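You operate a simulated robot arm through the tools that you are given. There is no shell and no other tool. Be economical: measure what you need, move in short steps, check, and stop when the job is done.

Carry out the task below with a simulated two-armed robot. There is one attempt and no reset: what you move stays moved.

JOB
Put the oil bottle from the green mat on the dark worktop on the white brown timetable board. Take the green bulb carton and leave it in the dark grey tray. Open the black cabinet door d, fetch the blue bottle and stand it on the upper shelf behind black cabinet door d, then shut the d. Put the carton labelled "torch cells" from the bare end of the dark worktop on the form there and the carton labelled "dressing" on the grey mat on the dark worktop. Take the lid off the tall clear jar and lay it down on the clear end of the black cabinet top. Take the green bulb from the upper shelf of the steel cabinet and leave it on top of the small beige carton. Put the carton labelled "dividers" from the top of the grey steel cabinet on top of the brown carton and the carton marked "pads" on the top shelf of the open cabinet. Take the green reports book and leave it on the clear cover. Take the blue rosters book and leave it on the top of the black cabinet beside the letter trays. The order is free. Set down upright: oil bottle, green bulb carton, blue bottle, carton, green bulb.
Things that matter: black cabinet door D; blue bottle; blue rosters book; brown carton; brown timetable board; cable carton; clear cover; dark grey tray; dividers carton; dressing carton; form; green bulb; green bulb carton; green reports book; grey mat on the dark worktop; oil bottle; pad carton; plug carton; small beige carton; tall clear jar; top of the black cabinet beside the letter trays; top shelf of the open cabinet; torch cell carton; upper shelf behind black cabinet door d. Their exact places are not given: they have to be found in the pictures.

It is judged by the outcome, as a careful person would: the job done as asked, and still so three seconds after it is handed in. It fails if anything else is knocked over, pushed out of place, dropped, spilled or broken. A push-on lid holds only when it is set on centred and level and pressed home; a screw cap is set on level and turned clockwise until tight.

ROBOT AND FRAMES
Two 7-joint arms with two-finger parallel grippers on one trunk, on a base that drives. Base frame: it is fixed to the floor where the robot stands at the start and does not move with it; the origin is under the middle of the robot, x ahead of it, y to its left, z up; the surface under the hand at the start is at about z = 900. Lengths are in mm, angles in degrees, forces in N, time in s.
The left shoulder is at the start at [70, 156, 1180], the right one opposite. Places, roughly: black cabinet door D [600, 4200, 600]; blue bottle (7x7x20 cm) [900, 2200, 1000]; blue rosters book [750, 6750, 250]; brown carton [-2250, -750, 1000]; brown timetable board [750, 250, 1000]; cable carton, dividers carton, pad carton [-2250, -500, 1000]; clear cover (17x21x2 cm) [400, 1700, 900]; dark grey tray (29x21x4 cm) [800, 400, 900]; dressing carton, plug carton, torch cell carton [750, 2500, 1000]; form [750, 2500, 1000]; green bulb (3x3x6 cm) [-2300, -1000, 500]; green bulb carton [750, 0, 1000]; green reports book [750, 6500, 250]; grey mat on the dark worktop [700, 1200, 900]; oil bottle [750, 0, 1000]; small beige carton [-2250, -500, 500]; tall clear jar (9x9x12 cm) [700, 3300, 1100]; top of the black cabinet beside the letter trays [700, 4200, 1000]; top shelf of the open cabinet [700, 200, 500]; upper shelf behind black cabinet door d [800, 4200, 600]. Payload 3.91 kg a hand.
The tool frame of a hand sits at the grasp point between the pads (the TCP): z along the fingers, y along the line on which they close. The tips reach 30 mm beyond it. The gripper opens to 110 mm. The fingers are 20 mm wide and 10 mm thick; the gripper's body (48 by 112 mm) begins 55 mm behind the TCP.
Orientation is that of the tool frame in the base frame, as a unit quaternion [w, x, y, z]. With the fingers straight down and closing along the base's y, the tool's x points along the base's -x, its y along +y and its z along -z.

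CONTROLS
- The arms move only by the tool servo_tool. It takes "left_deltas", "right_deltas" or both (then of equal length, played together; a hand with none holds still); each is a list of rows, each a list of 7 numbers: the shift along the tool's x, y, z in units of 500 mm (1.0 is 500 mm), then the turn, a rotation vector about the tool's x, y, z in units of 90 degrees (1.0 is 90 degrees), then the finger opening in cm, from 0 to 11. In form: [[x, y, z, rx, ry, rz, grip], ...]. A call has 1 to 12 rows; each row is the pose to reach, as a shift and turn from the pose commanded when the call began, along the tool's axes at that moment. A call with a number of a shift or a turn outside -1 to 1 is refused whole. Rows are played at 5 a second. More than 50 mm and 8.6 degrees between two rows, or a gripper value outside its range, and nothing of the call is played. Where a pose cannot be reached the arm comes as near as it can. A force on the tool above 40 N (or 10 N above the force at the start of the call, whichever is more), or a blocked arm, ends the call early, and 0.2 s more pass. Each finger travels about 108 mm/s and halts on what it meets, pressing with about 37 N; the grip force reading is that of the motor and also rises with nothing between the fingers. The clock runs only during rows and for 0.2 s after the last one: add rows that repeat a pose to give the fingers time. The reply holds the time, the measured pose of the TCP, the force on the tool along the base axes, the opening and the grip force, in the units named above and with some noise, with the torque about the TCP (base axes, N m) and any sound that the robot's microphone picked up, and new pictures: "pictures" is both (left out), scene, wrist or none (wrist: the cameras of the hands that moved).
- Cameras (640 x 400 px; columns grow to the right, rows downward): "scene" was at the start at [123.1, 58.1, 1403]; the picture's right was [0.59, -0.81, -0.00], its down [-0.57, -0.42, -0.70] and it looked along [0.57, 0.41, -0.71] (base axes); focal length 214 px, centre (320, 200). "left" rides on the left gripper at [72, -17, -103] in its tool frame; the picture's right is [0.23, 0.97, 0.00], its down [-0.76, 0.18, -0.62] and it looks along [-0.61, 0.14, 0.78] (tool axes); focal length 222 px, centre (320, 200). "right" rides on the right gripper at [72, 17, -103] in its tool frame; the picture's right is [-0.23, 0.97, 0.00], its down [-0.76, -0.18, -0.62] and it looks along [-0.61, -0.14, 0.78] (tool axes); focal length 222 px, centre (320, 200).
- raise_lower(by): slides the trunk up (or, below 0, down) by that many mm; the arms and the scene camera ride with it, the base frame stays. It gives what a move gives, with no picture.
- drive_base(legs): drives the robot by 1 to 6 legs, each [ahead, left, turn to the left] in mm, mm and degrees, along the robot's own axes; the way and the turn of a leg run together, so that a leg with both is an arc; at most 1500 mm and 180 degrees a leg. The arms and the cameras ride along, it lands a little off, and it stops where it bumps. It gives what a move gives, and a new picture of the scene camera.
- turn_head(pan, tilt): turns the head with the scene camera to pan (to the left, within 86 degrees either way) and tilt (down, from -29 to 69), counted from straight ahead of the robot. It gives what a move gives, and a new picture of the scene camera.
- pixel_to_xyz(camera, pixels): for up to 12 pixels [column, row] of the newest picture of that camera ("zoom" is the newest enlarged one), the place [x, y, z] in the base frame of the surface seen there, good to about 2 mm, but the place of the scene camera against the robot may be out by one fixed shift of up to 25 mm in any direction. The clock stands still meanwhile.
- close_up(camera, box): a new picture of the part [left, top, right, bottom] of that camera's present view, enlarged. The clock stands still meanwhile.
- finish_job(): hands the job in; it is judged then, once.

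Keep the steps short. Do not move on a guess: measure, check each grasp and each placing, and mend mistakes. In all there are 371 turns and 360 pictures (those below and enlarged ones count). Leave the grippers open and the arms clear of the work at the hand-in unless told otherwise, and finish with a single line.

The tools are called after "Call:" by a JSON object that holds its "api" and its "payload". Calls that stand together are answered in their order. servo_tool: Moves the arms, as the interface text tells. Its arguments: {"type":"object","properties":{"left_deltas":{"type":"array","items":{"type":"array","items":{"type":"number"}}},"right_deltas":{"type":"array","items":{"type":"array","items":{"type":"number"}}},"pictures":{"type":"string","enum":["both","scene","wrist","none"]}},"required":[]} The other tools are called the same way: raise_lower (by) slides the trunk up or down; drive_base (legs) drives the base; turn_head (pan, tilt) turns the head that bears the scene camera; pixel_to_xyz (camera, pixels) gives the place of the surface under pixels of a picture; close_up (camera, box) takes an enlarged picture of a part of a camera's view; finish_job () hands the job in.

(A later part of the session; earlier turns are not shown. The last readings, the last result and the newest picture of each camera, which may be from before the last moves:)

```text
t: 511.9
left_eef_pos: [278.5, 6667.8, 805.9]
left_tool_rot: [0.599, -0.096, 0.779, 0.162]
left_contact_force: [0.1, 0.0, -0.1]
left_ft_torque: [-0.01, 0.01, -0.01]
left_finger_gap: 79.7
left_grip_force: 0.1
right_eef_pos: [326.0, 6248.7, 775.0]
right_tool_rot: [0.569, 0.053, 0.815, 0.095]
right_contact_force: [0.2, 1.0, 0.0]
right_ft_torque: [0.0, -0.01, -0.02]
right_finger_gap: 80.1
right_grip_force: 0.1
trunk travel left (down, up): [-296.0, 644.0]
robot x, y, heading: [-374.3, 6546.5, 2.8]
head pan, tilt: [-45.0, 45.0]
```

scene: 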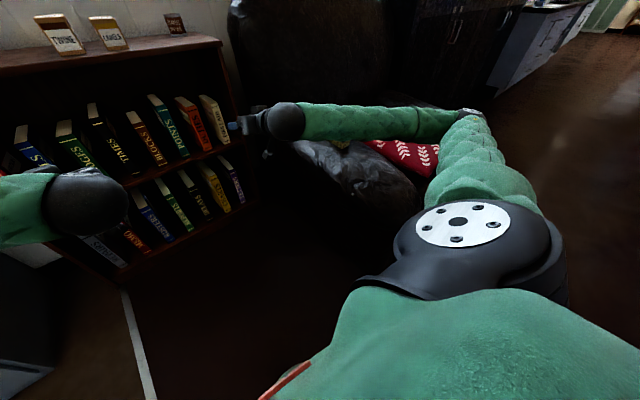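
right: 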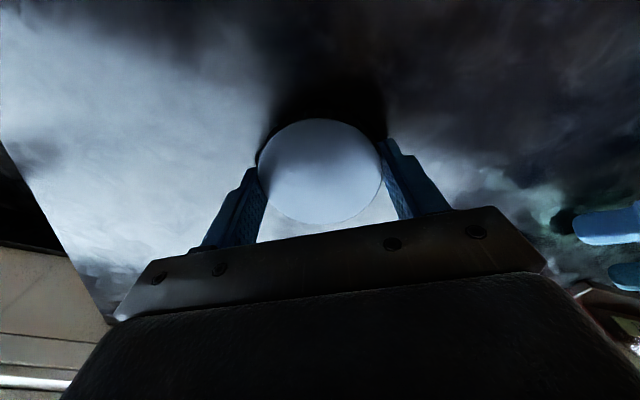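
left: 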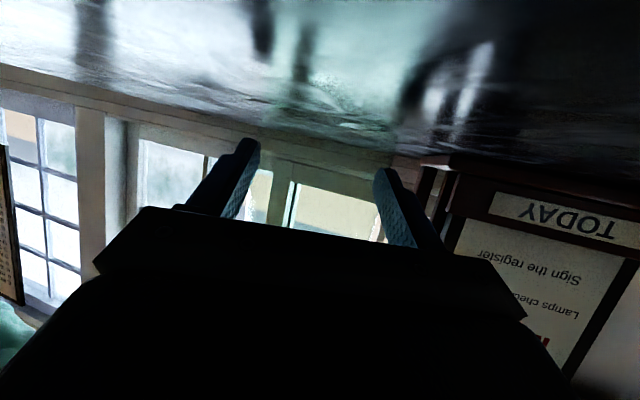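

Both elbows were too wide for the chair and the cabinet. I'll stretch both arms straight forward, so the elbows stay narrow, before lowering again, and use the left hand for the books.

Call:
{"api": "drive_base", "payload": {"legs": [[0, -50, -2.8]]}}

Call:
{"api": "servo_tool", "payload": {"left_deltas": [[-0.021, -0.003, 0.084, 0.035, 0, -0.006, 8], [-0.041, -0.005, 0.168, 0.07, 0.001, -0.012, 8], [-0.062, -0.008, 0.252, 0.105, 0.001, -0.018, 8], [-0.083, -0.011, 0.337, 0.14, 0.002, -0.024, 8], [-0.103, -0.013, 0.421, 0.175, 0.002, -0.03, 8], [-0.124, -0.016, 0.505, 0.209, 0.003, -0.036, 8], [-0.124, -0.016, 0.505, 0.209, 0.003, -0.036, 8]], "right_deltas": [[-0.011, 0.043, 0.058, 0, 0, 0, 8], [-0.023, 0.086, 0.117, 0, 0, 0, 8], [-0.034, 0.128, 0.175, 0, 0, 0, 8], [-0.045, 0.171, 0.234, 0, 0, 0, 8], [-0.057, 0.214, 0.292, 0, 0, 0, 8], [-0.068, 0.257, 0.351, 0, 0, 0, 8], [-0.068, 0.257, 0.351, 0, 0, 0, 8]], "pictures": "scene"}}

```text
t: 512.8
left_eef_pos: [285.4, 6584.1, 805.7]
left_tool_rot: [0.602, -0.075, 0.781, 0.146]
left_contact_force: [-0.3, -0.2, -0.1]
left_ft_torque: [-0.02, 0.02, 0.04]
left_finger_gap: 79.8
left_grip_force: 0.2
right_eef_pos: [312.7, 6165.0, 773.1]
right_tool_rot: [0.571, 0.073, 0.813, 0.081]
right_contact_force: [0.8, -0.3, -0.5]
right_ft_torque: [-0.03, -0.02, 0.02]
right_finger_gap: 80.2
right_grip_force: 0.1
trunk travel left (down, up): [-296.0, 644.0]
robot x, y, heading: [-369.4, 6501.4, 0.4]
head pan, tilt: [-45.0, 45.0]
```

scene: 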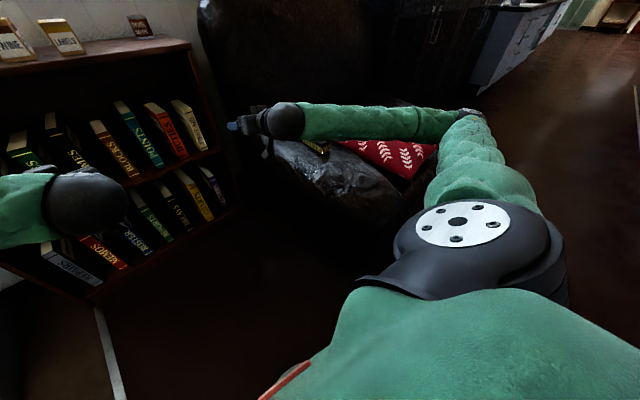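

```text
t: 514.4
left_eef_pos: [532.7, 6656.7, 808.2]
left_tool_rot: [0.611, 0.001, 0.792, -0.002]
left_contact_force: [0.0, -0.2, -0.3]
left_ft_torque: [0.0, 0.0, 0.0]
left_finger_gap: 79.8
left_grip_force: 0.1
right_eef_pos: [490.4, 6291.1, 779.3]
right_tool_rot: [0.573, 0.073, 0.812, 0.078]
right_contact_force: [0.7, 0.8, -0.4]
right_ft_torque: [0.03, -0.02, 0.02]
right_finger_gap: 80.2
right_grip_force: 0.1
trunk travel left (down, up): [-296.0, 644.0]
robot x, y, heading: [-372.7, 6502.5, 0.0]
head pan, tilt: [-45.0, 45.0]
```

scene: 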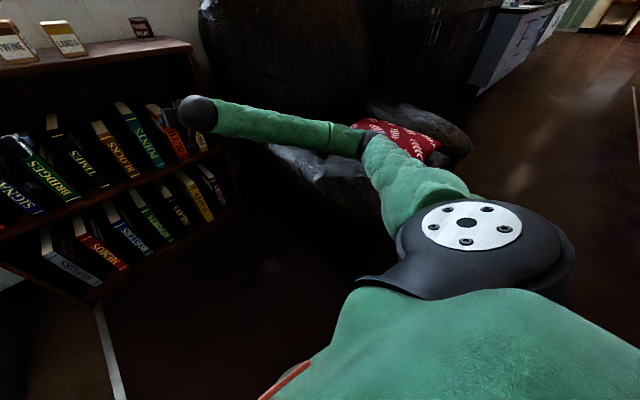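

Call:
{"api": "pixel_to_xyz", "payload": {"camera": "scene", "pixels": [[355, 140], [330, 150], [300, 165], [340, 190], [370, 165], [440, 150]]}}

Call:
{"api": "raise_lower", "payload": {"by": -150}}

```text
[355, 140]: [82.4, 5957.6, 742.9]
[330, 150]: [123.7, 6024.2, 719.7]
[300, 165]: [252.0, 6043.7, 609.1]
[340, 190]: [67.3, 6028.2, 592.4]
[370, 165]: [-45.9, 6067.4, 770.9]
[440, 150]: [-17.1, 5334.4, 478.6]
```

```text
t: 515.8
left_eef_pos: [566.1, 6863.1, 672.0]
left_tool_rot: [0.588, -0.126, 0.793, 0.099]
left_contact_force: [1.6, 0.2, -3.1]
left_ft_torque: [0.09, -0.21, 0.04]
left_finger_gap: 79.9
left_grip_force: 0.2
right_eef_pos: [552.7, 6294.6, 629.2]
right_tool_rot: [0.56, 0.084, 0.818, 0.1]
right_contact_force: [4.2, 1.2, -4.7]
right_ft_torque: [0.02, -0.29, -0.09]
right_finger_gap: 80.0
right_grip_force: 0.0
trunk travel left (down, up): [-169.0, 771.0]
robot x, y, heading: [-326.9, 6503.6, 6.8]
head pan, tilt: [-45.0, 45.0]
stopped: the arm was blocked; the commanded pose is now the measured one
```

The right elbow met the chair's arm, which reaches y 6040. I'll raise it again and move the robot to the left, away from the chair.

Call:
{"api": "servo_tool", "payload": {"right_deltas": [[-0.08, 0, -0.04, 0, 0, 0, 8], [-0.16, 0, -0.08, 0, 0, 0, 8]], "pictures": "none"}}

Call:
{"api": "raise_lower", "payload": {"by": 150}}

```text
t: 516.1
left_eef_pos: [578.3, 6888.6, 690.4]
left_tool_rot: [0.575, -0.16, 0.784, 0.172]
left_contact_force: [0.4, -1.7, -0.6]
left_ft_torque: [0.09, -0.06, 0.14]
left_finger_gap: 79.8
left_grip_force: 0.0
right_eef_pos: [576.4, 6201.8, 598.7]
right_tool_rot: [0.549, 0.129, 0.815, 0.134]
right_contact_force: [0.1, 0.6, 2.4]
right_ft_torque: [-0.05, 0.09, -0.06]
right_finger_gap: 80.0
right_grip_force: 0.0
trunk travel left (down, up): [-169.0, 771.0]
robot x, y, heading: [-312.8, 6506.6, 8.3]
head pan, tilt: [-45.0, 45.0]
stopped in row 1 (right hand): the arm was blocked; the commanded pose is now the measured one
```

```text
t: 516.5
left_eef_pos: [572.4, 6925.4, 709.0]
left_tool_rot: [0.564, -0.195, 0.772, 0.219]
left_contact_force: [1.0, -1.3, -1.2]
left_ft_torque: [0.07, 0.01, 0.12]
left_finger_gap: 79.9
left_grip_force: 0.1
right_eef_pos: [589.1, 6154.3, 584.4]
right_tool_rot: [0.549, 0.15, 0.805, 0.167]
right_contact_force: [0.1, -0.1, 0.6]
right_ft_torque: [-0.02, 0.04, -0.01]
right_finger_gap: 79.9
right_grip_force: 0.0
trunk travel left (down, up): [-174.0, 766.0]
robot x, y, heading: [-309.0, 6503.9, 9.1]
head pan, tilt: [-45.0, 45.0]
stopped: the arm was blocked; the commanded pose is now the measured one
```

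Call:
{"api": "drive_base", "payload": {"legs": [[-60, 120, 0]]}}

Call:
{"api": "raise_lower", "payload": {"by": 150}}

```text
t: 517.2
left_eef_pos: [496.1, 7184.2, 712.3]
left_tool_rot: [0.491, -0.349, 0.742, 0.293]
left_contact_force: [-170.0, -295.1, 194.4]
left_ft_torque: [-2.25, -8.28, -17.98]
left_finger_gap: 95.0
left_grip_force: 14.7
right_eef_pos: [604.8, 6170.6, 514.8]
right_tool_rot: [0.515, 0.203, 0.815, 0.171]
right_contact_force: [4.1, 15.4, -1.8]
right_ft_torque: [-0.51, 0.02, -1.13]
right_finger_gap: 80.0
right_grip_force: 0.1
trunk travel left (down, up): [-174.0, 766.0]
robot x, y, heading: [-300.1, 6525.7, 12.9]
head pan, tilt: [-45.0, 45.0]
stopped in leg 1: the robot was blocked; the commanded pose is now the measured one
```

scene: 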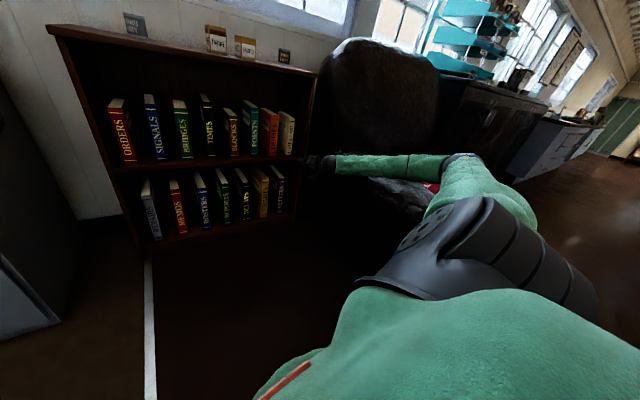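

```text
t: 517.5
left_eef_pos: [487.6, 7187.2, 702.2]
left_tool_rot: [0.451, -0.358, 0.758, 0.307]
left_contact_force: [12.0, -356.6, 201.9]
left_ft_torque: [-4.91, -8.55, -22.48]
left_finger_gap: 110.4
left_grip_force: 30.9
right_eef_pos: [554.0, 6139.5, 507.1]
right_tool_rot: [0.504, 0.277, 0.786, 0.226]
right_contact_force: [-13.9, -16.4, -29.2]
right_ft_torque: [0.65, -2.6, 1.17]
right_finger_gap: 80.0
right_grip_force: 0.0
trunk travel left (down, up): [-178.0, 762.0]
robot x, y, heading: [-308.0, 6506.3, 9.1]
head pan, tilt: [-45.0, 45.0]
stopped: the arm was blocked; the commanded pose is now the measured one
```

The left hand is now pressing on the cabinet at the left. I'll draw it back to the right at once.

Call:
{"api": "servo_tool", "payload": {"left_deltas": [[0.025, -0.05, -0.07, 0, 0, 0, 8], [0.05, -0.1, -0.14, 0, 0, 0, 8], [0.06, -0.15, -0.21, 0, 0, 0, 8], [0.03, -0.2, -0.28, 0, 0, 0, 8]], "pictures": "scene"}}

```text
t: 517.8
left_eef_pos: [508.7, 7164.3, 701.4]
left_tool_rot: [0.385, -0.388, 0.747, 0.378]
left_contact_force: [-126.1, -259.0, 113.5]
left_ft_torque: [-1.26, -5.7, -8.08]
left_finger_gap: 61.4
left_grip_force: 0.0
left hand out of reach, approached as far as the arm can: row 1
right_eef_pos: [514.4, 6152.5, 507.6]
right_tool_rot: [0.477, 0.324, 0.751, 0.321]
right_contact_force: [0.0, -0.6, -0.7]
right_ft_torque: [0.05, -0.04, 0.03]
right_finger_gap: 79.9
right_grip_force: 0.1
trunk travel left (down, up): [-178.0, 762.0]
robot x, y, heading: [-313.0, 6461.5, 0.9]
head pan, tilt: [-45.0, 45.0]
stopped in row 1 (right hand): the arm was blocked; the commanded pose is now the measured one
```

scene: 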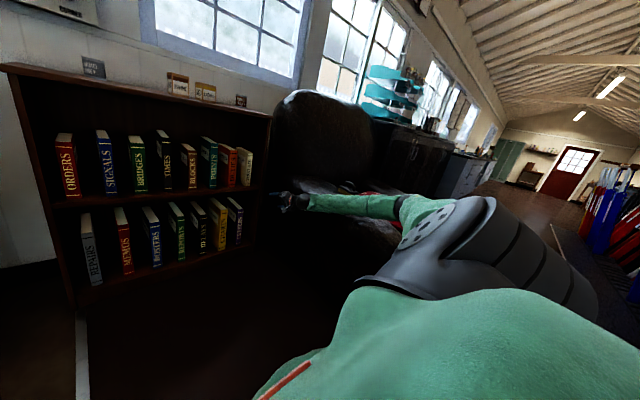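

The robot is leaning on the right elbow. I'll lift the right hand with very small steps.

Call:
{"api": "servo_tool", "payload": {"right_deltas": [[-0.004, 0, -0.002, 0, 0, 0, 8], [-0.008, 0, -0.004, 0, 0, 0, 8], [-0.012, 0, -0.006, 0, 0, 0, 8], [-0.016, 0, -0.008, 0, 0, 0, 8], [-0.02, 0, -0.01, 0, 0, 0, 8], [-0.024, 0, -0.012, 0, 0, 0, 8], [-0.03, 0, -0.015, 0, 0, 0, 8], [-0.036, 0, -0.018, 0, 0, 0, 8], [-0.044, 0, -0.022, 0, 0, 0, 8], [-0.052, 0, -0.026, 0, 0, 0, 8], [-0.06, 0, -0.03, 0, 0, 0, 8], [-0.07, 0, -0.035, 0, 0, 0, 8]], "pictures": "none"}}

Call:
{"api": "raise_lower", "payload": {"by": 40}}

```text
t: 518.2
left_eef_pos: [526.9, 7160.7, 697.0]
left_tool_rot: [0.343, -0.351, 0.726, 0.482]
left_contact_force: [-62.2, -243.9, 120.6]
left_ft_torque: [-0.96, -6.24, -7.22]
left_finger_gap: 59.7
left_grip_force: 0.0
right_eef_pos: [537.2, 6198.3, 497.9]
right_tool_rot: [0.417, 0.405, 0.664, 0.47]
right_contact_force: [-9.3, -10.3, -13.2]
right_ft_torque: [0.45, -1.17, 0.54]
right_finger_gap: 79.9
right_grip_force: 0.1
trunk travel left (down, up): [-178.0, 762.0]
robot x, y, heading: [-372.2, 6473.5, -3.2]
head pan, tilt: [-45.0, 45.0]
stopped in row 1 (left hand): the arm was blocked; the commanded pose is now the measured one
```

```text
t: 518.5
left_eef_pos: [541.4, 7154.5, 684.6]
left_tool_rot: [0.294, -0.297, 0.676, 0.607]
left_contact_force: [1.8, -9.6, 5.0]
left_ft_torque: [-0.25, 0.04, 0.23]
left_finger_gap: 76.9
left_grip_force: 0.1
right_eef_pos: [543.7, 6245.5, 357.2]
right_tool_rot: [0.307, 0.478, 0.593, 0.57]
right_contact_force: [-7.2, -36.4, -49.7]
right_ft_torque: [1.9, -3.7, 2.47]
right_finger_gap: 79.9
right_grip_force: 0.1
trunk travel left (down, up): [-185.0, 755.0]
robot x, y, heading: [-440.8, 6508.0, -4.2]
head pan, tilt: [-45.0, 45.0]
stopped: the arm was blocked; the commanded pose is now the measured one
```

Call:
{"api": "turn_head", "payload": {"pan": 0, "tilt": 20}}

```text
t: 519.6
left_eef_pos: [584.1, 7141.3, 669.5]
left_tool_rot: [0.333, -0.27, 0.709, 0.561]
left_contact_force: [-4.4, -28.9, 4.2]
left_ft_torque: [1.05, 0.05, 1.0]
left_finger_gap: 80.0
left_grip_force: 0.1
right_eef_pos: [540.3, 6199.1, 283.6]
right_tool_rot: [0.308, 0.506, 0.62, 0.515]
right_contact_force: [-0.3, 1.1, 0.4]
right_ft_torque: [-0.02, 0.03, -0.02]
right_finger_gap: 80.0
right_grip_force: 0.0
trunk travel left (down, up): [-185.0, 755.0]
robot x, y, heading: [-397.4, 6523.4, -3.6]
head pan, tilt: [0.0, 20.0]
```

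scene: 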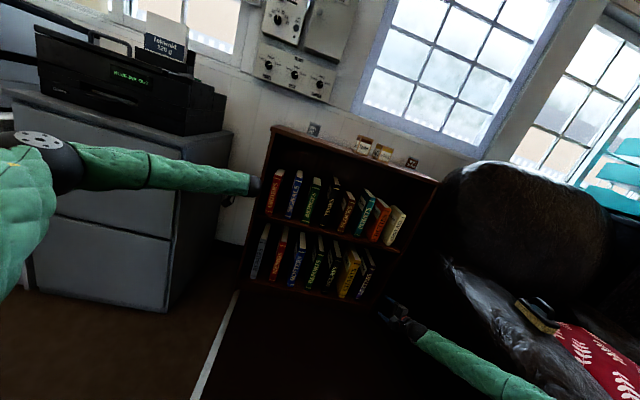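

The left hand is wedged beside the bookcase, pointing left, and the robot leans. I'll withdraw that hand gently along its own axis.

Call:
{"api": "servo_tool", "payload": {"left_deltas": [[0, 0.01, -0.03, 0, 0, 0, 6], [0, 0.02, -0.06, 0, 0, 0, 6], [0.005, 0.03, -0.09, 0, 0, 0, 6], [0.008, 0.04, -0.13, 0, 0, 0, 6], [0.01, 0.06, -0.17, 0, 0, 0, 6], [0.013, 0.07, -0.21, 0, 0, 0, 6], [0.016, 0.086, -0.266, 0, 0, 0, 6]], "pictures": "scene"}}

```text
t: 519.9
left_eef_pos: [583.6, 7118.9, 727.0]
left_tool_rot: [0.335, -0.223, 0.674, 0.619]
left_contact_force: [0.9, 0.8, -2.5]
left_ft_torque: [0.25, -0.07, 0.02]
left_finger_gap: 59.6
left_grip_force: 0.1
left hand out of reach, approached as far as the arm can: row 1
right_eef_pos: [546.2, 6259.6, 182.5]
right_tool_rot: [0.22, 0.525, 0.587, 0.576]
right_contact_force: [2.3, -4.5, 3.7]
right_ft_torque: [-0.04, 0.28, 0.37]
right_finger_gap: 80.1
right_grip_force: 0.1
trunk travel left (down, up): [-185.0, 755.0]
robot x, y, heading: [-399.1, 6528.5, -3.8]
head pan, tilt: [0.0, 20.0]
stopped in row 1 (left hand): the force on the tool passed its limit at 53 N (the readings are from after the stop); the commanded pose is now the measured one
```

scene: 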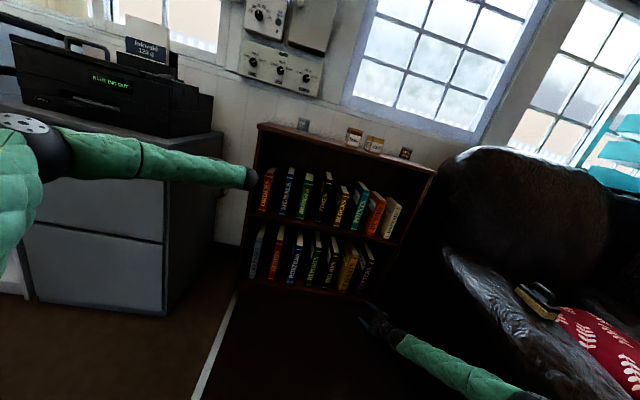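

Call:
{"api": "drive_base", "payload": {"legs": [[-120, 0, 0]]}}

```text
t: 520.6
left_eef_pos: [526.5, 7000.3, 849.8]
left_tool_rot: [0.334, -0.218, 0.573, 0.715]
left_contact_force: [1.2, -3.4, 0.6]
left_ft_torque: [-0.17, -0.01, 0.06]
left_finger_gap: 59.8
left_grip_force: 0.1
right_eef_pos: [567.0, 6364.6, 56.4]
right_tool_rot: [0.08, 0.518, 0.513, 0.68]
right_contact_force: [4.2, 18.4, 21.1]
right_ft_torque: [0.55, 0.94, -0.96]
right_finger_gap: 80.2
right_grip_force: 0.2
trunk travel left (down, up): [-185.0, 755.0]
robot x, y, heading: [-388.4, 6498.6, 3.3]
head pan, tilt: [0.0, 20.0]
stopped in leg 1: the robot was blocked; the commanded pose is now the measured one
```

scene: 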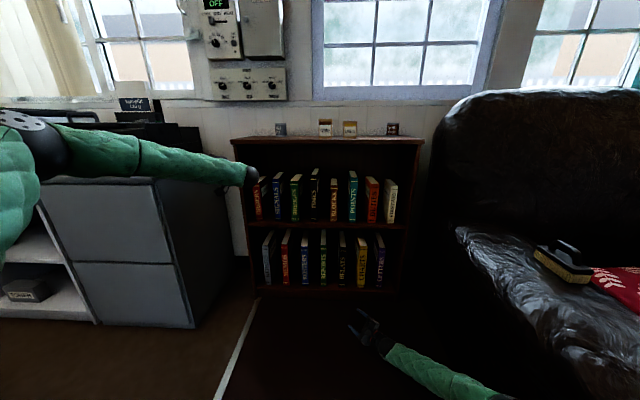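

The robot is upright again. I'll try raising the trunk now.

Call:
{"api": "raise_lower", "payload": {"by": 200}}

```text
t: 523.0
left_eef_pos: [530.4, 6998.5, 961.0]
left_tool_rot: [0.33, -0.215, 0.576, 0.716]
left_contact_force: [0.8, 0.7, -1.1]
left_ft_torque: [-0.01, -0.01, 0.0]
left_finger_gap: 60.0
left_grip_force: 0.2
right_eef_pos: [545.4, 6377.3, 150.9]
right_tool_rot: [0.068, 0.524, 0.521, 0.67]
right_contact_force: [-0.3, 4.5, -5.2]
right_ft_torque: [0.19, -0.28, -0.32]
right_finger_gap: 80.2
right_grip_force: 0.1
trunk travel left (down, up): [-306.0, 634.0]
robot x, y, heading: [-391.8, 6495.1, 3.4]
head pan, tilt: [0.0, 20.0]
stopped: the arm was blocked; the commanded pose is now the measured one
```

Call:
{"api": "turn_head", "payload": {"pan": -45, "tilt": 45}}

```text
t: 524.1
left_eef_pos: [531.7, 6997.5, 959.1]
left_tool_rot: [0.33, -0.216, 0.577, 0.715]
left_contact_force: [-0.1, 0.0, -0.1]
left_ft_torque: [-0.02, -0.01, 0.0]
left_finger_gap: 60.2
left_grip_force: 0.0
right_eef_pos: [547.3, 6375.9, 150.6]
right_tool_rot: [0.069, 0.525, 0.52, 0.67]
right_contact_force: [0.2, 0.6, 0.3]
right_ft_torque: [-0.03, 0.0, -0.02]
right_finger_gap: 79.9
right_grip_force: 0.1
trunk travel left (down, up): [-306.0, 634.0]
robot x, y, heading: [-388.1, 6498.2, 2.9]
head pan, tilt: [-45.0, 45.0]
```

scene: 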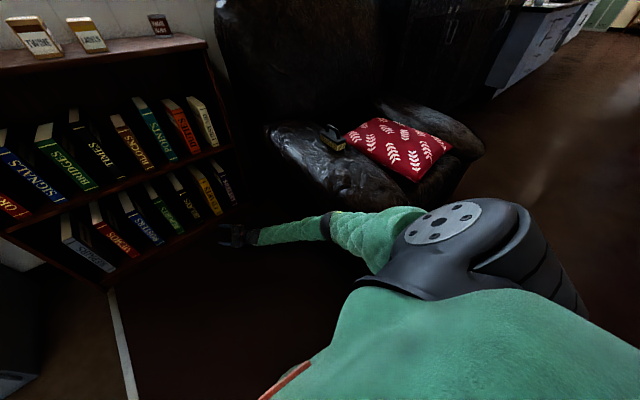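

The right arm now lies straight, low in front of the bookcase, which is useful. I'll draw the left hand in to the right, and roll the right hand so it closes sideways on a book spine.

Call:
{"api": "servo_tool", "payload": {"left_deltas": [[0, 0, -0.06, 0, 0, 0, 6], [0, 0, -0.12, 0, 0, 0, 6], [0, 0, -0.18, 0, 0, 0, 6], [0, 0, -0.24, 0, 0, 0, 6], [0, 0, -0.3, 0, 0, 0, 6], [0, 0, -0.36, 0, 0, 0, 6], [0, 0, -0.42, 0, 0, 0, 6], [0, 0, -0.48, 0, 0, 0, 6]], "pictures": "none"}}

Call:
{"api": "servo_tool", "payload": {"right_deltas": [[0, 0, -0.01, -0.051, -0.023, 0.072, 8], [0, 0, -0.02, -0.101, -0.047, 0.145, 8], [0, 0, -0.03, -0.152, -0.07, 0.217, 8], [0, 0, -0.04, -0.203, -0.094, 0.29, 8], [0, 0, -0.05, -0.253, -0.117, 0.362, 8], [0, 0, -0.06, -0.304, -0.14, 0.434, 8], [0, 0, -0.07, -0.354, -0.164, 0.507, 8], [0, 0, -0.08, -0.405, -0.187, 0.579, 8], [0, 0, -0.08, -0.405, -0.187, 0.579, 8]], "pictures": "wrist"}}

```text
t: 525.9
left_eef_pos: [532.6, 6997.7, 958.0]
left_tool_rot: [0.331, -0.216, 0.577, 0.715]
left_contact_force: [0.0, -0.6, 0.1]
left_ft_torque: [0.03, 0.05, -0.01]
left_finger_gap: 59.9
left_grip_force: 0.1
left hand out of reach, approached as far as the arm can: row 1, 2, 3, 4, 5, 6, 7, 8
right_eef_pos: [546.4, 6375.9, 151.4]
right_tool_rot: [0.069, 0.524, 0.52, 0.67]
right_contact_force: [-0.2, 0.4, 0.1]
right_ft_torque: [0.0, 0.0, -0.02]
right_finger_gap: 79.9
right_grip_force: 0.1
trunk travel left (down, up): [-306.0, 634.0]
robot x, y, heading: [-389.1, 6494.4, 3.2]
head pan, tilt: [-45.0, 45.0]
```

```text
t: 527.9
left_eef_pos: [526.7, 7000.0, 961.4]
left_tool_rot: [0.333, -0.217, 0.577, 0.713]
left_contact_force: [0.1, 0.8, -0.7]
left_ft_torque: [-0.01, -0.01, -0.01]
left_finger_gap: 60.2
left_grip_force: 0.2
right_eef_pos: [517.5, 6345.2, 162.9]
right_tool_rot: [0.003, 0.733, 0.001, 0.68]
right_contact_force: [0.1, 0.3, -0.1]
right_ft_torque: [0.01, -0.01, 0.0]
right_finger_gap: 80.3
right_grip_force: 0.1
trunk travel left (down, up): [-306.0, 634.0]
robot x, y, heading: [-389.0, 6495.9, 2.9]
head pan, tilt: [-45.0, 45.0]
```

right: 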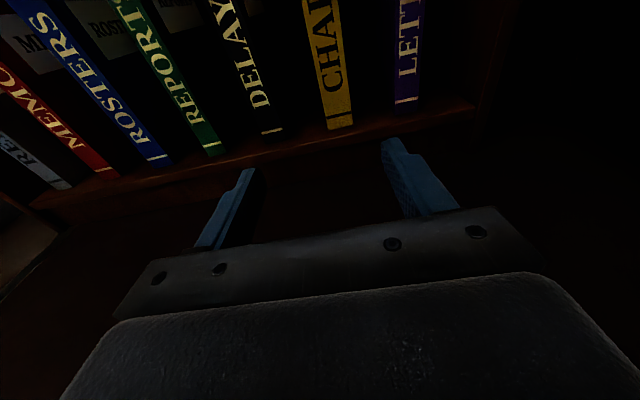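

The right hand points at the books now. I'll measure the spines.

Call:
{"api": "pixel_to_xyz", "payload": {"camera": "right", "pixels": [[212, 150], [180, 90], [195, 85], [165, 95], [150, 150], [100, 80], [115, 75], [85, 90], [260, 100], [280, 165], [240, 105], [140, 10]]}}

```text
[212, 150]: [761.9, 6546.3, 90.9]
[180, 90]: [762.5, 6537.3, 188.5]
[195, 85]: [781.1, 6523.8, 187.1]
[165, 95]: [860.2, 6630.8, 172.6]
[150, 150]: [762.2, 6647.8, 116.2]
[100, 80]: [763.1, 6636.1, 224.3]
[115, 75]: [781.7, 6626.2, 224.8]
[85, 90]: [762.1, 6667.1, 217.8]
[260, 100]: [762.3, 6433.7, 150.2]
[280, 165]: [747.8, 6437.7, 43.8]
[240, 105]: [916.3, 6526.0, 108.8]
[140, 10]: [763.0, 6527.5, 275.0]
```

REPORTS is centred at y about 6541, ROSTERS at about 6645, spines at x 762. Before moving left I'll turn the left hand forward and bring it in.

Call:
{"api": "servo_tool", "payload": {"left_deltas": [[-0.005, 0.03, -0.026, 0.062, -0.06, 0.021, 6], [-0.009, 0.061, -0.051, 0.123, -0.121, 0.042, 6], [-0.014, 0.091, -0.077, 0.185, -0.181, 0.064, 6], [-0.019, 0.121, -0.102, 0.247, -0.241, 0.085, 6], [-0.024, 0.152, -0.128, 0.309, -0.302, 0.106, 6], [-0.028, 0.182, -0.154, 0.37, -0.362, 0.127, 6], [-0.033, 0.212, -0.179, 0.432, -0.422, 0.148, 6], [-0.038, 0.242, -0.205, 0.494, -0.482, 0.17, 6], [-0.042, 0.273, -0.23, 0.555, -0.543, 0.191, 6], [-0.047, 0.303, -0.256, 0.617, -0.603, 0.212, 6], [-0.047, 0.303, -0.256, 0.617, -0.603, 0.212, 6]], "pictures": "none"}}

Call:
{"api": "turn_head", "payload": {"pan": 35, "tilt": 35}}

```text
t: 530.3
left_eef_pos: [427.6, 6853.1, 1050.8]
left_tool_rot: [0.494, 0.381, 0.649, 0.436]
left_contact_force: [-0.2, -0.3, 1.0]
left_ft_torque: [0.0, 0.0, -0.01]
left_finger_gap: 59.6
left_grip_force: 0.0
right_eef_pos: [517.8, 6344.8, 164.4]
right_tool_rot: [0.002, 0.734, 0.003, 0.68]
right_contact_force: [0.0, 0.7, -0.5]
right_ft_torque: [-0.03, 0.0, 0.01]
right_finger_gap: 80.0
right_grip_force: 0.2
trunk travel left (down, up): [-306.0, 634.0]
robot x, y, heading: [-394.2, 6495.8, 2.9]
head pan, tilt: [-45.0, 45.0]
```

```text
t: 531.9
left_eef_pos: [426.5, 6853.5, 1050.1]
left_tool_rot: [0.494, 0.381, 0.65, 0.434]
left_contact_force: [-0.3, -0.1, 0.7]
left_ft_torque: [0.0, -0.04, -0.01]
left_finger_gap: 60.0
left_grip_force: 0.1
right_eef_pos: [517.3, 6345.0, 164.5]
right_tool_rot: [0.004, 0.734, 0.001, 0.68]
right_contact_force: [-0.1, -0.1, 0.3]
right_ft_torque: [-0.01, 0.02, 0.01]
right_finger_gap: 80.1
right_grip_force: 0.1
trunk travel left (down, up): [-306.0, 634.0]
robot x, y, heading: [-391.9, 6492.9, 3.0]
head pan, tilt: [35.0, 35.0]
```

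scene: 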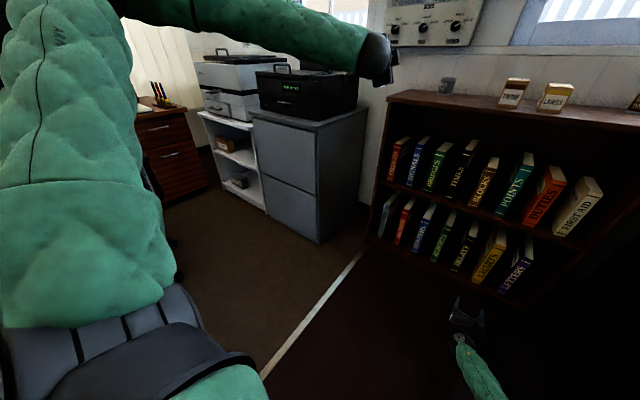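

Call:
{"api": "pixel_to_xyz", "payload": {"camera": "scene", "pixels": [[320, 235], [250, 190], [360, 180], [360, 85], [258, 100], [300, 65], [215, 110], [270, 10], [380, 60], [462, 315]]}}

```text
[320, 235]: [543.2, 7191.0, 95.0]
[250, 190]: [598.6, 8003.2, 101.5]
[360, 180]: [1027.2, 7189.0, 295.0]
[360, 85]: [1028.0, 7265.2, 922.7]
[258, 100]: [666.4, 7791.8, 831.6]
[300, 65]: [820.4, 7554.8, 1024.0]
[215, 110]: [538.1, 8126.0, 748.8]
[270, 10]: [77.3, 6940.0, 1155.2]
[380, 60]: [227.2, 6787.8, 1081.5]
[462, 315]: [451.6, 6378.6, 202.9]
```

The filing cabinet is at x ≥ 543, y ≥ 7190, so there's room. I'll shift left in line with REPORTS and raise the right hand to mid-height.

Call:
{"api": "drive_base", "payload": {"legs": [[0, 197, 0]]}}

Call:
{"api": "servo_tool", "payload": {"right_deltas": [[0.04, 0, 0.06, 0, 0, 0, 7.5], [0.08, 0, 0.14, 0, 0, 0, 7.5], [0.085, 0, 0.23, 0, 0, 0, 7.5], [0.085, 0, 0.32, 0, 0, 0, 7.5], [0.085, 0, 0.39, 0, 0, 0, 7.5], [0.085, 0, 0.39, 0, 0, 0, 7.5]], "pictures": "wrist"}}

```text
t: 533.4
left_eef_pos: [414.9, 7051.0, 1049.5]
left_tool_rot: [0.494, 0.38, 0.649, 0.435]
left_contact_force: [-0.9, 0.6, -0.4]
left_ft_torque: [-0.01, -0.03, 0.0]
left_finger_gap: 60.0
left_grip_force: 0.1
right_eef_pos: [507.5, 6543.5, 164.9]
right_tool_rot: [0.003, 0.733, 0.002, 0.68]
right_contact_force: [0.8, 0.4, 0.0]
right_ft_torque: [-0.01, 0.01, -0.02]
right_finger_gap: 79.9
right_grip_force: 0.1
trunk travel left (down, up): [-306.0, 634.0]
robot x, y, heading: [-401.8, 6691.7, 3.2]
head pan, tilt: [35.0, 35.0]
```

scene: 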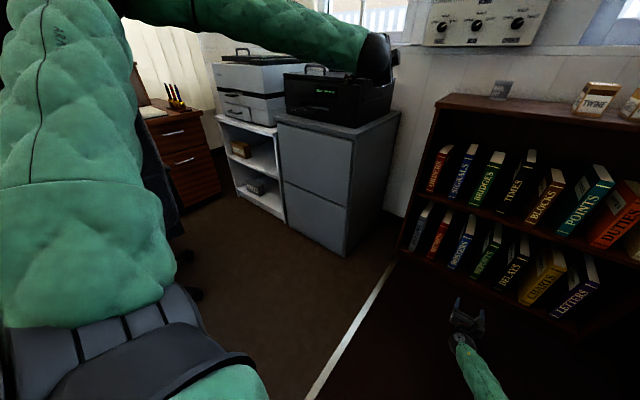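

```text
t: 534.8
left_eef_pos: [416.2, 7052.6, 1050.7]
left_tool_rot: [0.494, 0.379, 0.65, 0.436]
left_contact_force: [0.6, 0.7, -0.1]
left_ft_torque: [-0.03, 0.01, -0.06]
left_finger_gap: 60.0
left_grip_force: 0.0
right_eef_pos: [688.3, 6548.0, 205.8]
right_tool_rot: [0.003, 0.733, 0.004, 0.68]
right_contact_force: [0.1, 0.3, -0.5]
right_ft_torque: [0.0, 0.0, -0.05]
right_finger_gap: 74.8
right_grip_force: 0.1
right hand out of reach, approached as far as the arm can: row 5, 6
trunk travel left (down, up): [-306.0, 634.0]
robot x, y, heading: [-407.5, 6694.0, 3.4]
head pan, tilt: [35.0, 35.0]
```

right: 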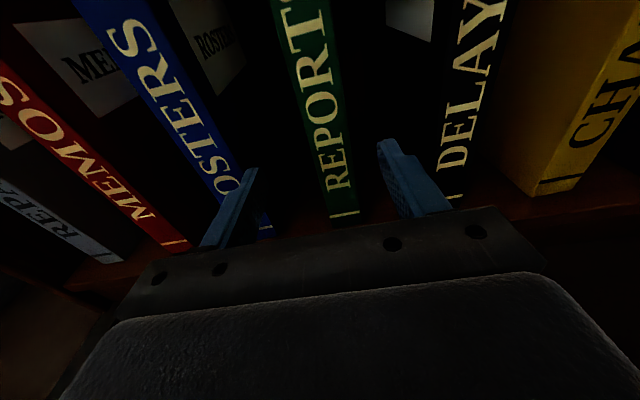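

Call:
{"api": "pixel_to_xyz", "payload": {"camera": "right", "pixels": [[312, 110], [345, 105], [328, 110], [332, 170], [352, 165], [440, 140], [230, 150]]}}

```text
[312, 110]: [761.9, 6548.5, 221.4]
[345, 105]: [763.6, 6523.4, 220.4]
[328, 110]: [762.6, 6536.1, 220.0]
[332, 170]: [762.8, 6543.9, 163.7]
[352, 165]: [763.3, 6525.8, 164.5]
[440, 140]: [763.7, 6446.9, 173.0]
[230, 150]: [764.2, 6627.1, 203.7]
```

Call:
{"api": "drive_base", "payload": {"legs": [[0, -16, 0], [110, 0, 0]]}}

Call:
{"api": "servo_tool", "payload": {"right_deltas": [[0, 0, 0, 0, 0, 0, 5], [0, 0, 0, 0, 0, 0, 3], [0, 0, 0, 0, 0, 0, 0], [0, 0, 0, 0, 0, 0, 0], [0.01, 0, 0, 0, 0, 0, 0], [0.02, 0, 0, 0, 0, 0, 0], [0.02, 0, 0, 0, 0, 0, 0]], "pictures": "wrist"}}

```text
t: 536.4
left_eef_pos: [528.4, 7042.2, 1048.8]
left_tool_rot: [0.493, 0.38, 0.65, 0.437]
left_contact_force: [0.7, -0.4, -0.5]
left_ft_torque: [-0.02, -0.02, 0.0]
left_finger_gap: 60.0
left_grip_force: 0.1
right_eef_pos: [799.4, 6537.6, 203.2]
right_tool_rot: [0.002, 0.734, 0.003, 0.679]
right_contact_force: [-1.1, -0.5, -0.3]
right_ft_torque: [-0.02, 0.0, -0.01]
right_finger_gap: 75.1
right_grip_force: 0.0
trunk travel left (down, up): [-306.0, 634.0]
robot x, y, heading: [-292.5, 6683.3, 3.4]
head pan, tilt: [35.0, 35.0]
```

scene: 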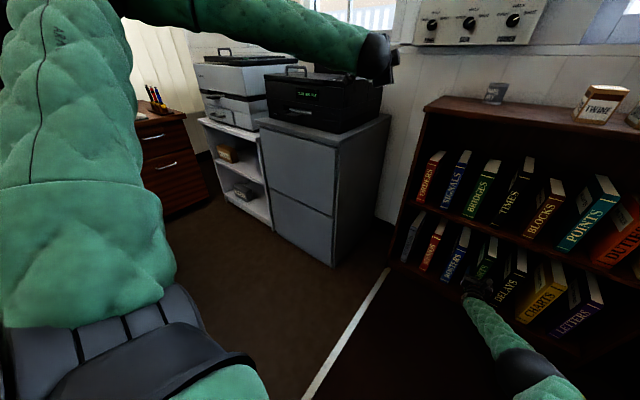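

```text
t: 538.0
left_eef_pos: [529.8, 7042.2, 1048.9]
left_tool_rot: [0.493, 0.38, 0.65, 0.436]
left_contact_force: [-0.7, -0.9, 0.4]
left_ft_torque: [0.01, -0.01, 0.02]
left_finger_gap: 60.0
left_grip_force: 0.1
right_eef_pos: [801.7, 6537.4, 211.5]
right_tool_rot: [0.002, 0.734, 0.004, 0.679]
right_contact_force: [0.0, 0.5, -11.6]
right_ft_torque: [0.03, 0.69, -0.01]
right_finger_gap: 35.9
right_grip_force: 37.0
trunk travel left (down, up): [-306.0, 634.0]
robot x, y, heading: [-290.6, 6681.2, 3.3]
head pan, tilt: [35.0, 35.0]
```

right: 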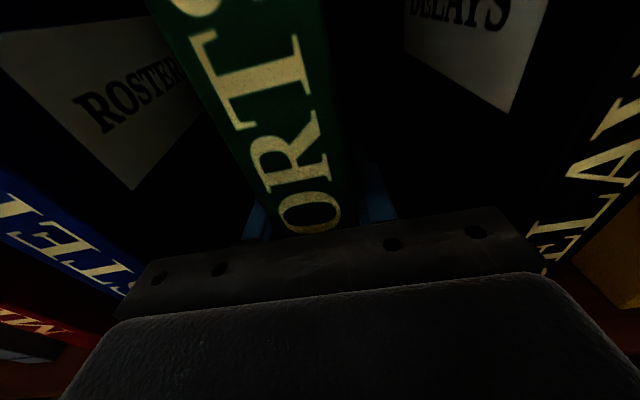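

I hold the REPORTS book (11.6 N). I'll draw it straight out with the base, then with the arm.

Call:
{"api": "drive_base", "payload": {"legs": [[-130, -6, 0]]}}

Call:
{"api": "servo_tool", "payload": {"right_deltas": [[0, 0, -0.06, 0, 0, 0, 0], [0, 0, -0.12, 0, 0, 0, 0], [0, 0, -0.18, 0, 0, 0, 0], [0, 0, -0.24, 0, 0, 0, 0]], "pictures": "wrist"}}

```text
t: 539.3
left_eef_pos: [397.7, 7028.6, 1050.1]
left_tool_rot: [0.493, 0.38, 0.65, 0.436]
left_contact_force: [0.0, -0.2, 0.9]
left_ft_torque: [-0.02, -0.01, 0.0]
left_finger_gap: 59.7
left_grip_force: 0.0
right_eef_pos: [671.0, 6524.7, 213.8]
right_tool_rot: [0.003, 0.734, 0.002, 0.679]
right_contact_force: [-0.1, 0.6, -11.9]
right_ft_torque: [-0.02, 0.73, 0.01]
right_finger_gap: 35.7
right_grip_force: 37.1
trunk travel left (down, up): [-306.0, 634.0]
robot x, y, heading: [-424.5, 6670.3, 3.3]
head pan, tilt: [35.0, 35.0]
```

scene: 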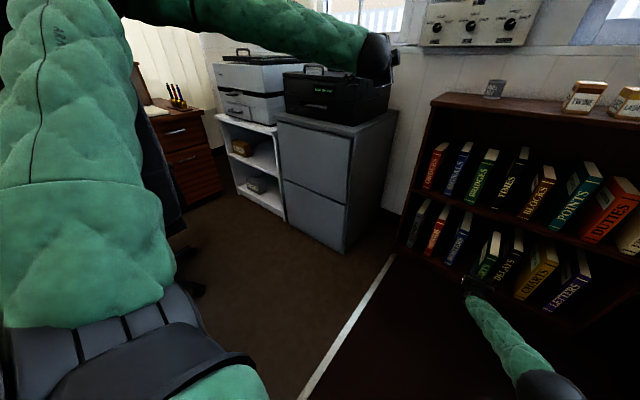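

```text
t: 540.3
left_eef_pos: [397.6, 7028.7, 1049.4]
left_tool_rot: [0.493, 0.38, 0.649, 0.437]
left_contact_force: [0.0, 0.8, -0.5]
left_ft_torque: [0.03, -0.02, -0.03]
left_finger_gap: 60.0
left_grip_force: 0.0
right_eef_pos: [550.0, 6524.8, 221.7]
right_tool_rot: [0.002, 0.734, 0.003, 0.679]
right_contact_force: [1.7, -0.4, -11.7]
right_ft_torque: [-0.02, 0.68, -0.02]
right_finger_gap: 36.0
right_grip_force: 37.0
trunk travel left (down, up): [-306.0, 634.0]
robot x, y, heading: [-420.6, 6670.8, 3.5]
head pan, tilt: [35.0, 35.0]
```

right: 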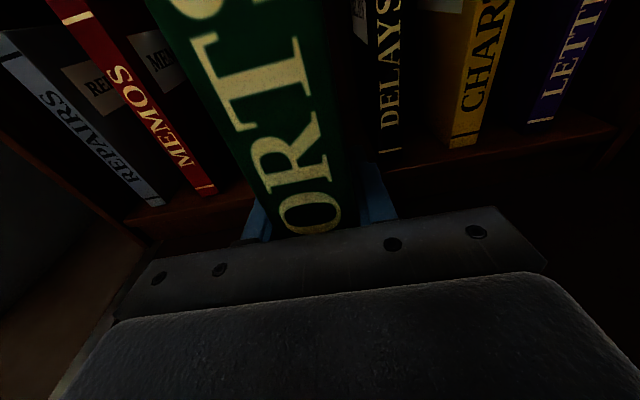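

The book is out of the shelf. I'll raise it a little and roll the hand 90° so the book lies flat.

Call:
{"api": "servo_tool", "payload": {"right_deltas": [[0.01, 0, -0.01, 0, 0, -0.085, 0], [0.02, 0, -0.02, 0, 0, -0.17, 0], [0.03, 0, -0.03, 0, 0, -0.255, 0], [0.04, 0, -0.04, 0, 0, -0.34, 0], [0.05, 0, -0.05, 0, 0, -0.425, 0], [0.06, 0, -0.06, 0, 0, -0.51, 0], [0.07, 0, -0.06, 0, 0, -0.595, 0], [0.08, 0, -0.06, 0, 0, -0.68, 0], [0.09, 0, -0.06, 0, 0, -0.765, 0], [0.1, 0, -0.06, 0, 0, -0.85, 0], [0.1, 0, -0.06, 0, 0, -0.935, 0], [0.1, 0, -0.06, 0, 0, -1.0, 0]], "pictures": "none"}}

```text
t: 542.9
left_eef_pos: [398.3, 7028.7, 1049.0]
left_tool_rot: [0.494, 0.379, 0.65, 0.437]
left_contact_force: [-0.5, 0.1, 0.0]
left_ft_torque: [-0.01, -0.01, 0.0]
left_finger_gap: 60.2
left_grip_force: 0.0
right_eef_pos: [523.9, 6525.4, 274.1]
right_tool_rot: [0.482, 0.516, 0.522, 0.478]
right_contact_force: [-0.6, -0.2, -11.2]
right_ft_torque: [-0.23, 0.66, 0.0]
right_finger_gap: 35.7
right_grip_force: 36.5
trunk travel left (down, up): [-306.0, 634.0]
robot x, y, heading: [-418.0, 6670.8, 3.2]
head pan, tilt: [35.0, 35.0]
```

Flat. Now I'll raise the trunk in two moves.

Call:
{"api": "raise_lower", "payload": {"by": 300}}

Call:
{"api": "raise_lower", "payload": {"by": 330}}

```text
t: 545.9
left_eef_pos: [399.8, 7028.9, 1349.5]
left_tool_rot: [0.493, 0.38, 0.65, 0.437]
left_contact_force: [-0.4, 0.0, -0.6]
left_ft_torque: [0.04, 0.0, 0.0]
left_finger_gap: 60.0
left_grip_force: 0.1
right_eef_pos: [525.6, 6523.5, 574.2]
right_tool_rot: [0.482, 0.517, 0.521, 0.479]
right_contact_force: [-1.4, -1.5, -11.3]
right_ft_torque: [-0.26, 0.65, 0.01]
right_finger_gap: 35.8
right_grip_force: 36.8
trunk travel left (down, up): [-606.0, 334.0]
robot x, y, heading: [-419.9, 6665.1, 3.4]
head pan, tilt: [35.0, 35.0]
```

```text
t: 549.1
left_eef_pos: [399.2, 7028.2, 1679.7]
left_tool_rot: [0.493, 0.379, 0.65, 0.437]
left_contact_force: [-0.5, -0.1, 0.5]
left_ft_torque: [0.02, 0.0, -0.02]
left_finger_gap: 59.9
left_grip_force: 0.1
right_eef_pos: [526.3, 6523.7, 903.8]
right_tool_rot: [0.482, 0.516, 0.522, 0.479]
right_contact_force: [-0.5, 0.1, -12.4]
right_ft_torque: [-0.24, 0.68, 0.01]
right_finger_gap: 36.2
right_grip_force: 36.4
trunk travel left (down, up): [-936.0, 4.0]
robot x, y, heading: [-415.9, 6668.8, 3.3]
head pan, tilt: [35.0, 35.0]
```

Call:
{"api": "servo_tool", "payload": {"right_deltas": [[0, 0.08, -0.03, 0, 0, 0, 0], [0, 0.16, -0.06, 0, 0, 0, 0], [0, 0.24, -0.09, 0, 0, 0, 0], [0, 0.32, -0.12, 0, 0, 0, 0], [0, 0.4, -0.15, 0, 0, 0, 0], [0, 0.48, -0.18, 0, 0, 0, 0], [0, 0.52, -0.2, 0, 0, 0, 0], [0, 0.52, -0.2, 0, 0, 0, 0]], "pictures": "none"}}

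Call:
{"api": "drive_base", "payload": {"legs": [[0, -1450, 0], [0, -1450, -3.3], [0, -1400, 0]]}}

```text
t: 550.9
left_eef_pos: [399.5, 7027.4, 1679.4]
left_tool_rot: [0.494, 0.38, 0.649, 0.436]
left_contact_force: [-0.3, -0.7, -0.2]
left_ft_torque: [0.01, 0.0, 0.0]
left_finger_gap: 60.2
left_grip_force: 0.1
right_eef_pos: [447.3, 6527.4, 1171.2]
right_tool_rot: [0.481, 0.517, 0.521, 0.479]
right_contact_force: [0.1, 0.7, -12.5]
right_ft_torque: [-0.24, 0.67, -0.05]
right_finger_gap: 35.6
right_grip_force: 37.0
trunk travel left (down, up): [-936.0, 4.0]
robot x, y, heading: [-418.4, 6668.0, 3.5]
head pan, tilt: [35.0, 35.0]
```

```text
t: 558.1
left_eef_pos: [424.9, 5646.6, 1680.3]
left_tool_rot: [0.483, 0.364, 0.658, 0.449]
left_contact_force: [0.8, 0.7, 0.1]
left_ft_torque: [-0.02, 0.01, -0.01]
left_finger_gap: 60.1
left_grip_force: 0.0
right_eef_pos: [498.0, 5149.4, 1169.3]
right_tool_rot: [0.469, 0.505, 0.534, 0.49]
right_contact_force: [0.1, -0.4, -11.1]
right_ft_torque: [-0.27, 0.61, -0.01]
right_finger_gap: 35.8
right_grip_force: 37.0
trunk travel left (down, up): [-936.0, 4.0]
robot x, y, heading: [-373.8, 5253.2, 6.2]
head pan, tilt: [35.0, 35.0]
stopped in leg 1: the robot was blocked; the commanded pose is now the measured one
```

scene: 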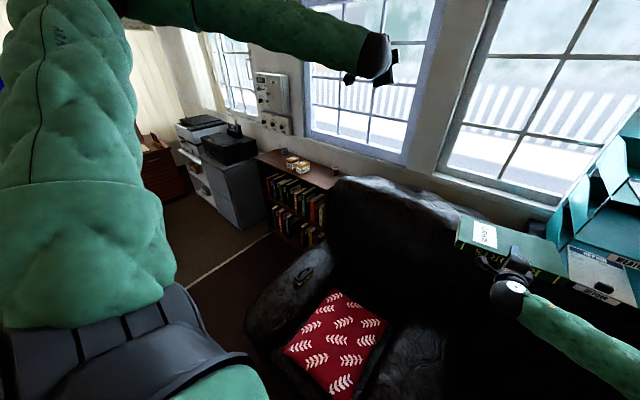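

The base has drifted toward the chair. I'll back off, straighten, and continue to the right, keeping the book clear of the letter trays.

Call:
{"api": "drive_base", "payload": {"legs": [[-110, 0, -6.2]]}}

Call:
{"api": "drive_base", "payload": {"legs": [[0, -1200, 0], [0, -1200, 0], [0, -1080, 0]]}}

```text
t: 559.3
left_eef_pos: [357.8, 5551.8, 1678.0]
left_tool_rot: [0.506, 0.4, 0.638, 0.421]
left_contact_force: [-0.1, -0.3, 0.1]
left_ft_torque: [0.0, -0.01, 0.02]
left_finger_gap: 60.1
left_grip_force: 0.0
right_eef_pos: [374.2, 5049.9, 1167.2]
right_tool_rot: [0.496, 0.533, 0.505, 0.463]
right_contact_force: [-0.2, -0.6, -10.3]
right_ft_torque: [-0.19, 0.66, 0.04]
right_finger_gap: 35.9
right_grip_force: 37.7
trunk travel left (down, up): [-936.0, 4.0]
robot x, y, heading: [-485.2, 5243.9, -0.3]
head pan, tilt: [35.0, 35.0]
```

scene: 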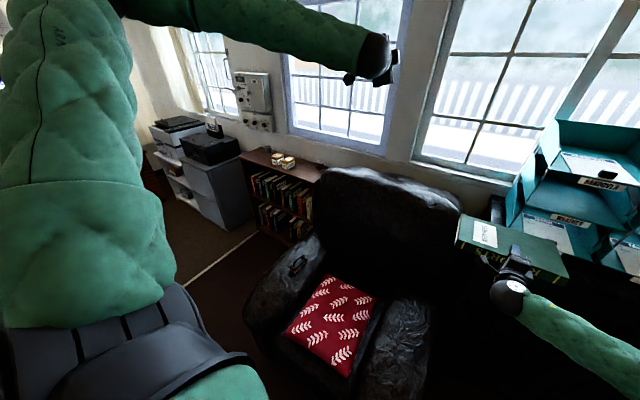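

```text
t: 576.3
left_eef_pos: [315.0, 2042.5, 1679.6]
left_tool_rot: [0.511, 0.404, 0.635, 0.416]
left_contact_force: [-0.3, 0.4, 0.7]
left_ft_torque: [0.04, 0.03, 0.0]
left_finger_gap: 60.1
left_grip_force: 0.1
right_eef_pos: [323.6, 1540.5, 1169.6]
right_tool_rot: [0.5, 0.538, 0.501, 0.458]
right_contact_force: [-0.6, -0.5, -11.7]
right_ft_torque: [-0.2, 0.68, 0.01]
right_finger_gap: 35.6
right_grip_force: 37.1
trunk travel left (down, up): [-936.0, 4.0]
robot x, y, heading: [-527.1, 1744.7, -1.2]
head pan, tilt: [35.0, 35.0]
```

scene: 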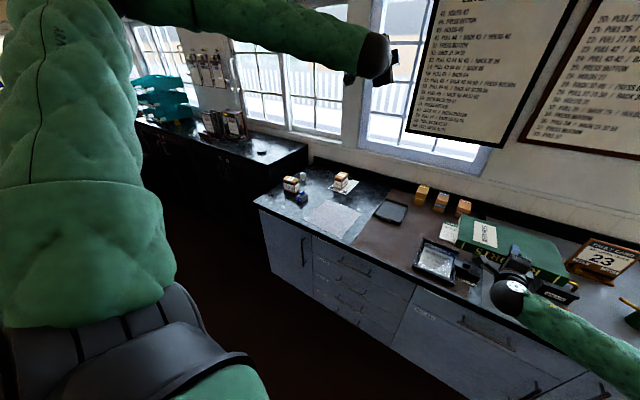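

I'm back at the worktop. I'll look closely at the clear cover.

Call:
{"api": "close_up", "payload": {"camera": "scene", "box": [390, 220, 520, 310]}}

Call:
{"api": "pixel_to_xyz", "payload": {"camera": "zoom", "pixels": [[150, 110], [235, 150], [330, 180], [110, 230], [250, 290], [200, 200], [100, 215], [140, 100], [345, 170], [270, 310], [330, 230], [60, 260]]}}

```text
4.44 times, centred on (455, 265) of scene
```

zoom: 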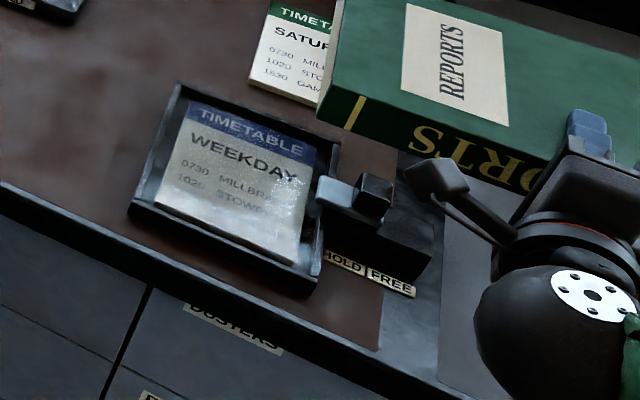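

```text
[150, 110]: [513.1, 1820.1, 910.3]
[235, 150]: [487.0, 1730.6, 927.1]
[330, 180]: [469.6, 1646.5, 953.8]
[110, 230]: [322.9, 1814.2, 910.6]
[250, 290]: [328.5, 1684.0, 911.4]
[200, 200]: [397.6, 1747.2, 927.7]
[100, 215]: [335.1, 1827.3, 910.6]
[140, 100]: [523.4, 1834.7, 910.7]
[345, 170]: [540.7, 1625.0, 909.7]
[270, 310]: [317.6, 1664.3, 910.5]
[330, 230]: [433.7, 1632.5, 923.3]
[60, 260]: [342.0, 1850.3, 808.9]
```

Call:
{"api": "pixel_to_xyz", "payload": {"camera": "zoom", "pixels": [[225, 250], [235, 262], [180, 232], [160, 140], [150, 170], [315, 235], [300, 262], [200, 96], [320, 130], [170, 200], [290, 240], [370, 190]]}}

```text
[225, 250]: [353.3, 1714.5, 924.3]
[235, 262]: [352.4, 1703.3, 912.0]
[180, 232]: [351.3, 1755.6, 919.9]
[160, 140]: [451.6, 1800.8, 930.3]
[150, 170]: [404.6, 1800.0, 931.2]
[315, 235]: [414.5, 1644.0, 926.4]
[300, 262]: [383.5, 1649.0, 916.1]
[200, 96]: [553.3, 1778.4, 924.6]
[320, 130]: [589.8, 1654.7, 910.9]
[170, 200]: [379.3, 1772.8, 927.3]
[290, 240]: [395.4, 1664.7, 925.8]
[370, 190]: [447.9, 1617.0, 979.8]
```

The clear cover with its frame spans x 352–553, y 1644–1800, top z 920. A device stands right of it, so I'll place the book flat with its spine overhanging at the front, shifted slightly left, then push it in. I'll shift the robot, level the book, and look with the right wrist camera.

Call:
{"api": "drive_base", "payload": {"legs": [[0, 238, 1.2]]}}

Call:
{"api": "servo_tool", "payload": {"right_deltas": [[0, 0, 0, -0.025, 0, 0, 0], [0, 0, 0, -0.049, 0, 0, 0], [0, 0, 0, -0.049, 0, 0, 0]], "pictures": "wrist"}}

```text
t: 578.0
left_eef_pos: [311.4, 2302.5, 1679.6]
left_tool_rot: [0.505, 0.398, 0.639, 0.422]
left_contact_force: [-0.3, 0.0, 0.2]
left_ft_torque: [0.0, 0.0, 0.0]
left_finger_gap: 60.1
left_grip_force: 0.1
right_eef_pos: [329.9, 1800.4, 1169.0]
right_tool_rot: [0.493, 0.532, 0.508, 0.465]
right_contact_force: [-0.9, -0.4, -12.0]
right_ft_torque: [-0.21, 0.66, 0.0]
right_finger_gap: 36.0
right_grip_force: 36.9
trunk travel left (down, up): [-936.0, 4.0]
robot x, y, heading: [-533.2, 1989.1, 0.0]
head pan, tilt: [35.0, 35.0]
```

scene: 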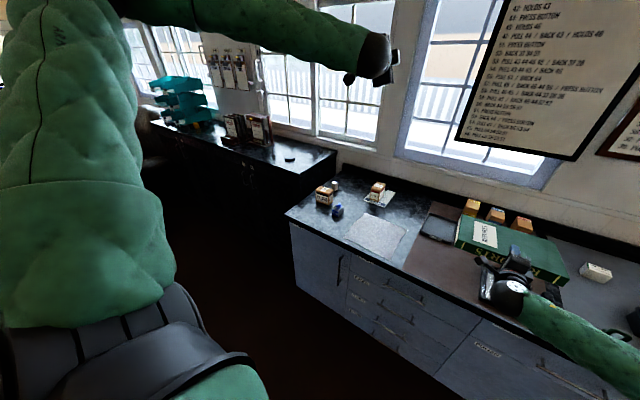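

```text
t: 578.9
left_eef_pos: [309.9, 2305.9, 1680.6]
left_tool_rot: [0.505, 0.397, 0.639, 0.423]
left_contact_force: [0.1, 0.3, 0.2]
left_ft_torque: [-0.05, -0.01, -0.01]
left_finger_gap: 59.9
left_grip_force: 0.0
right_eef_pos: [328.9, 1804.5, 1170.2]
right_tool_rot: [0.514, 0.512, 0.49, 0.484]
right_contact_force: [0.3, -0.5, -11.3]
right_ft_torque: [-0.24, 0.7, 0.0]
right_finger_gap: 36.0
right_grip_force: 37.4
trunk travel left (down, up): [-936.0, 4.0]
robot x, y, heading: [-527.2, 1989.0, -0.1]
head pan, tilt: [35.0, 35.0]
```

right: 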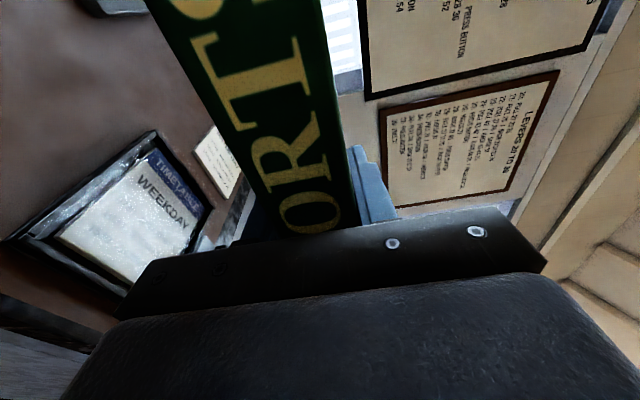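

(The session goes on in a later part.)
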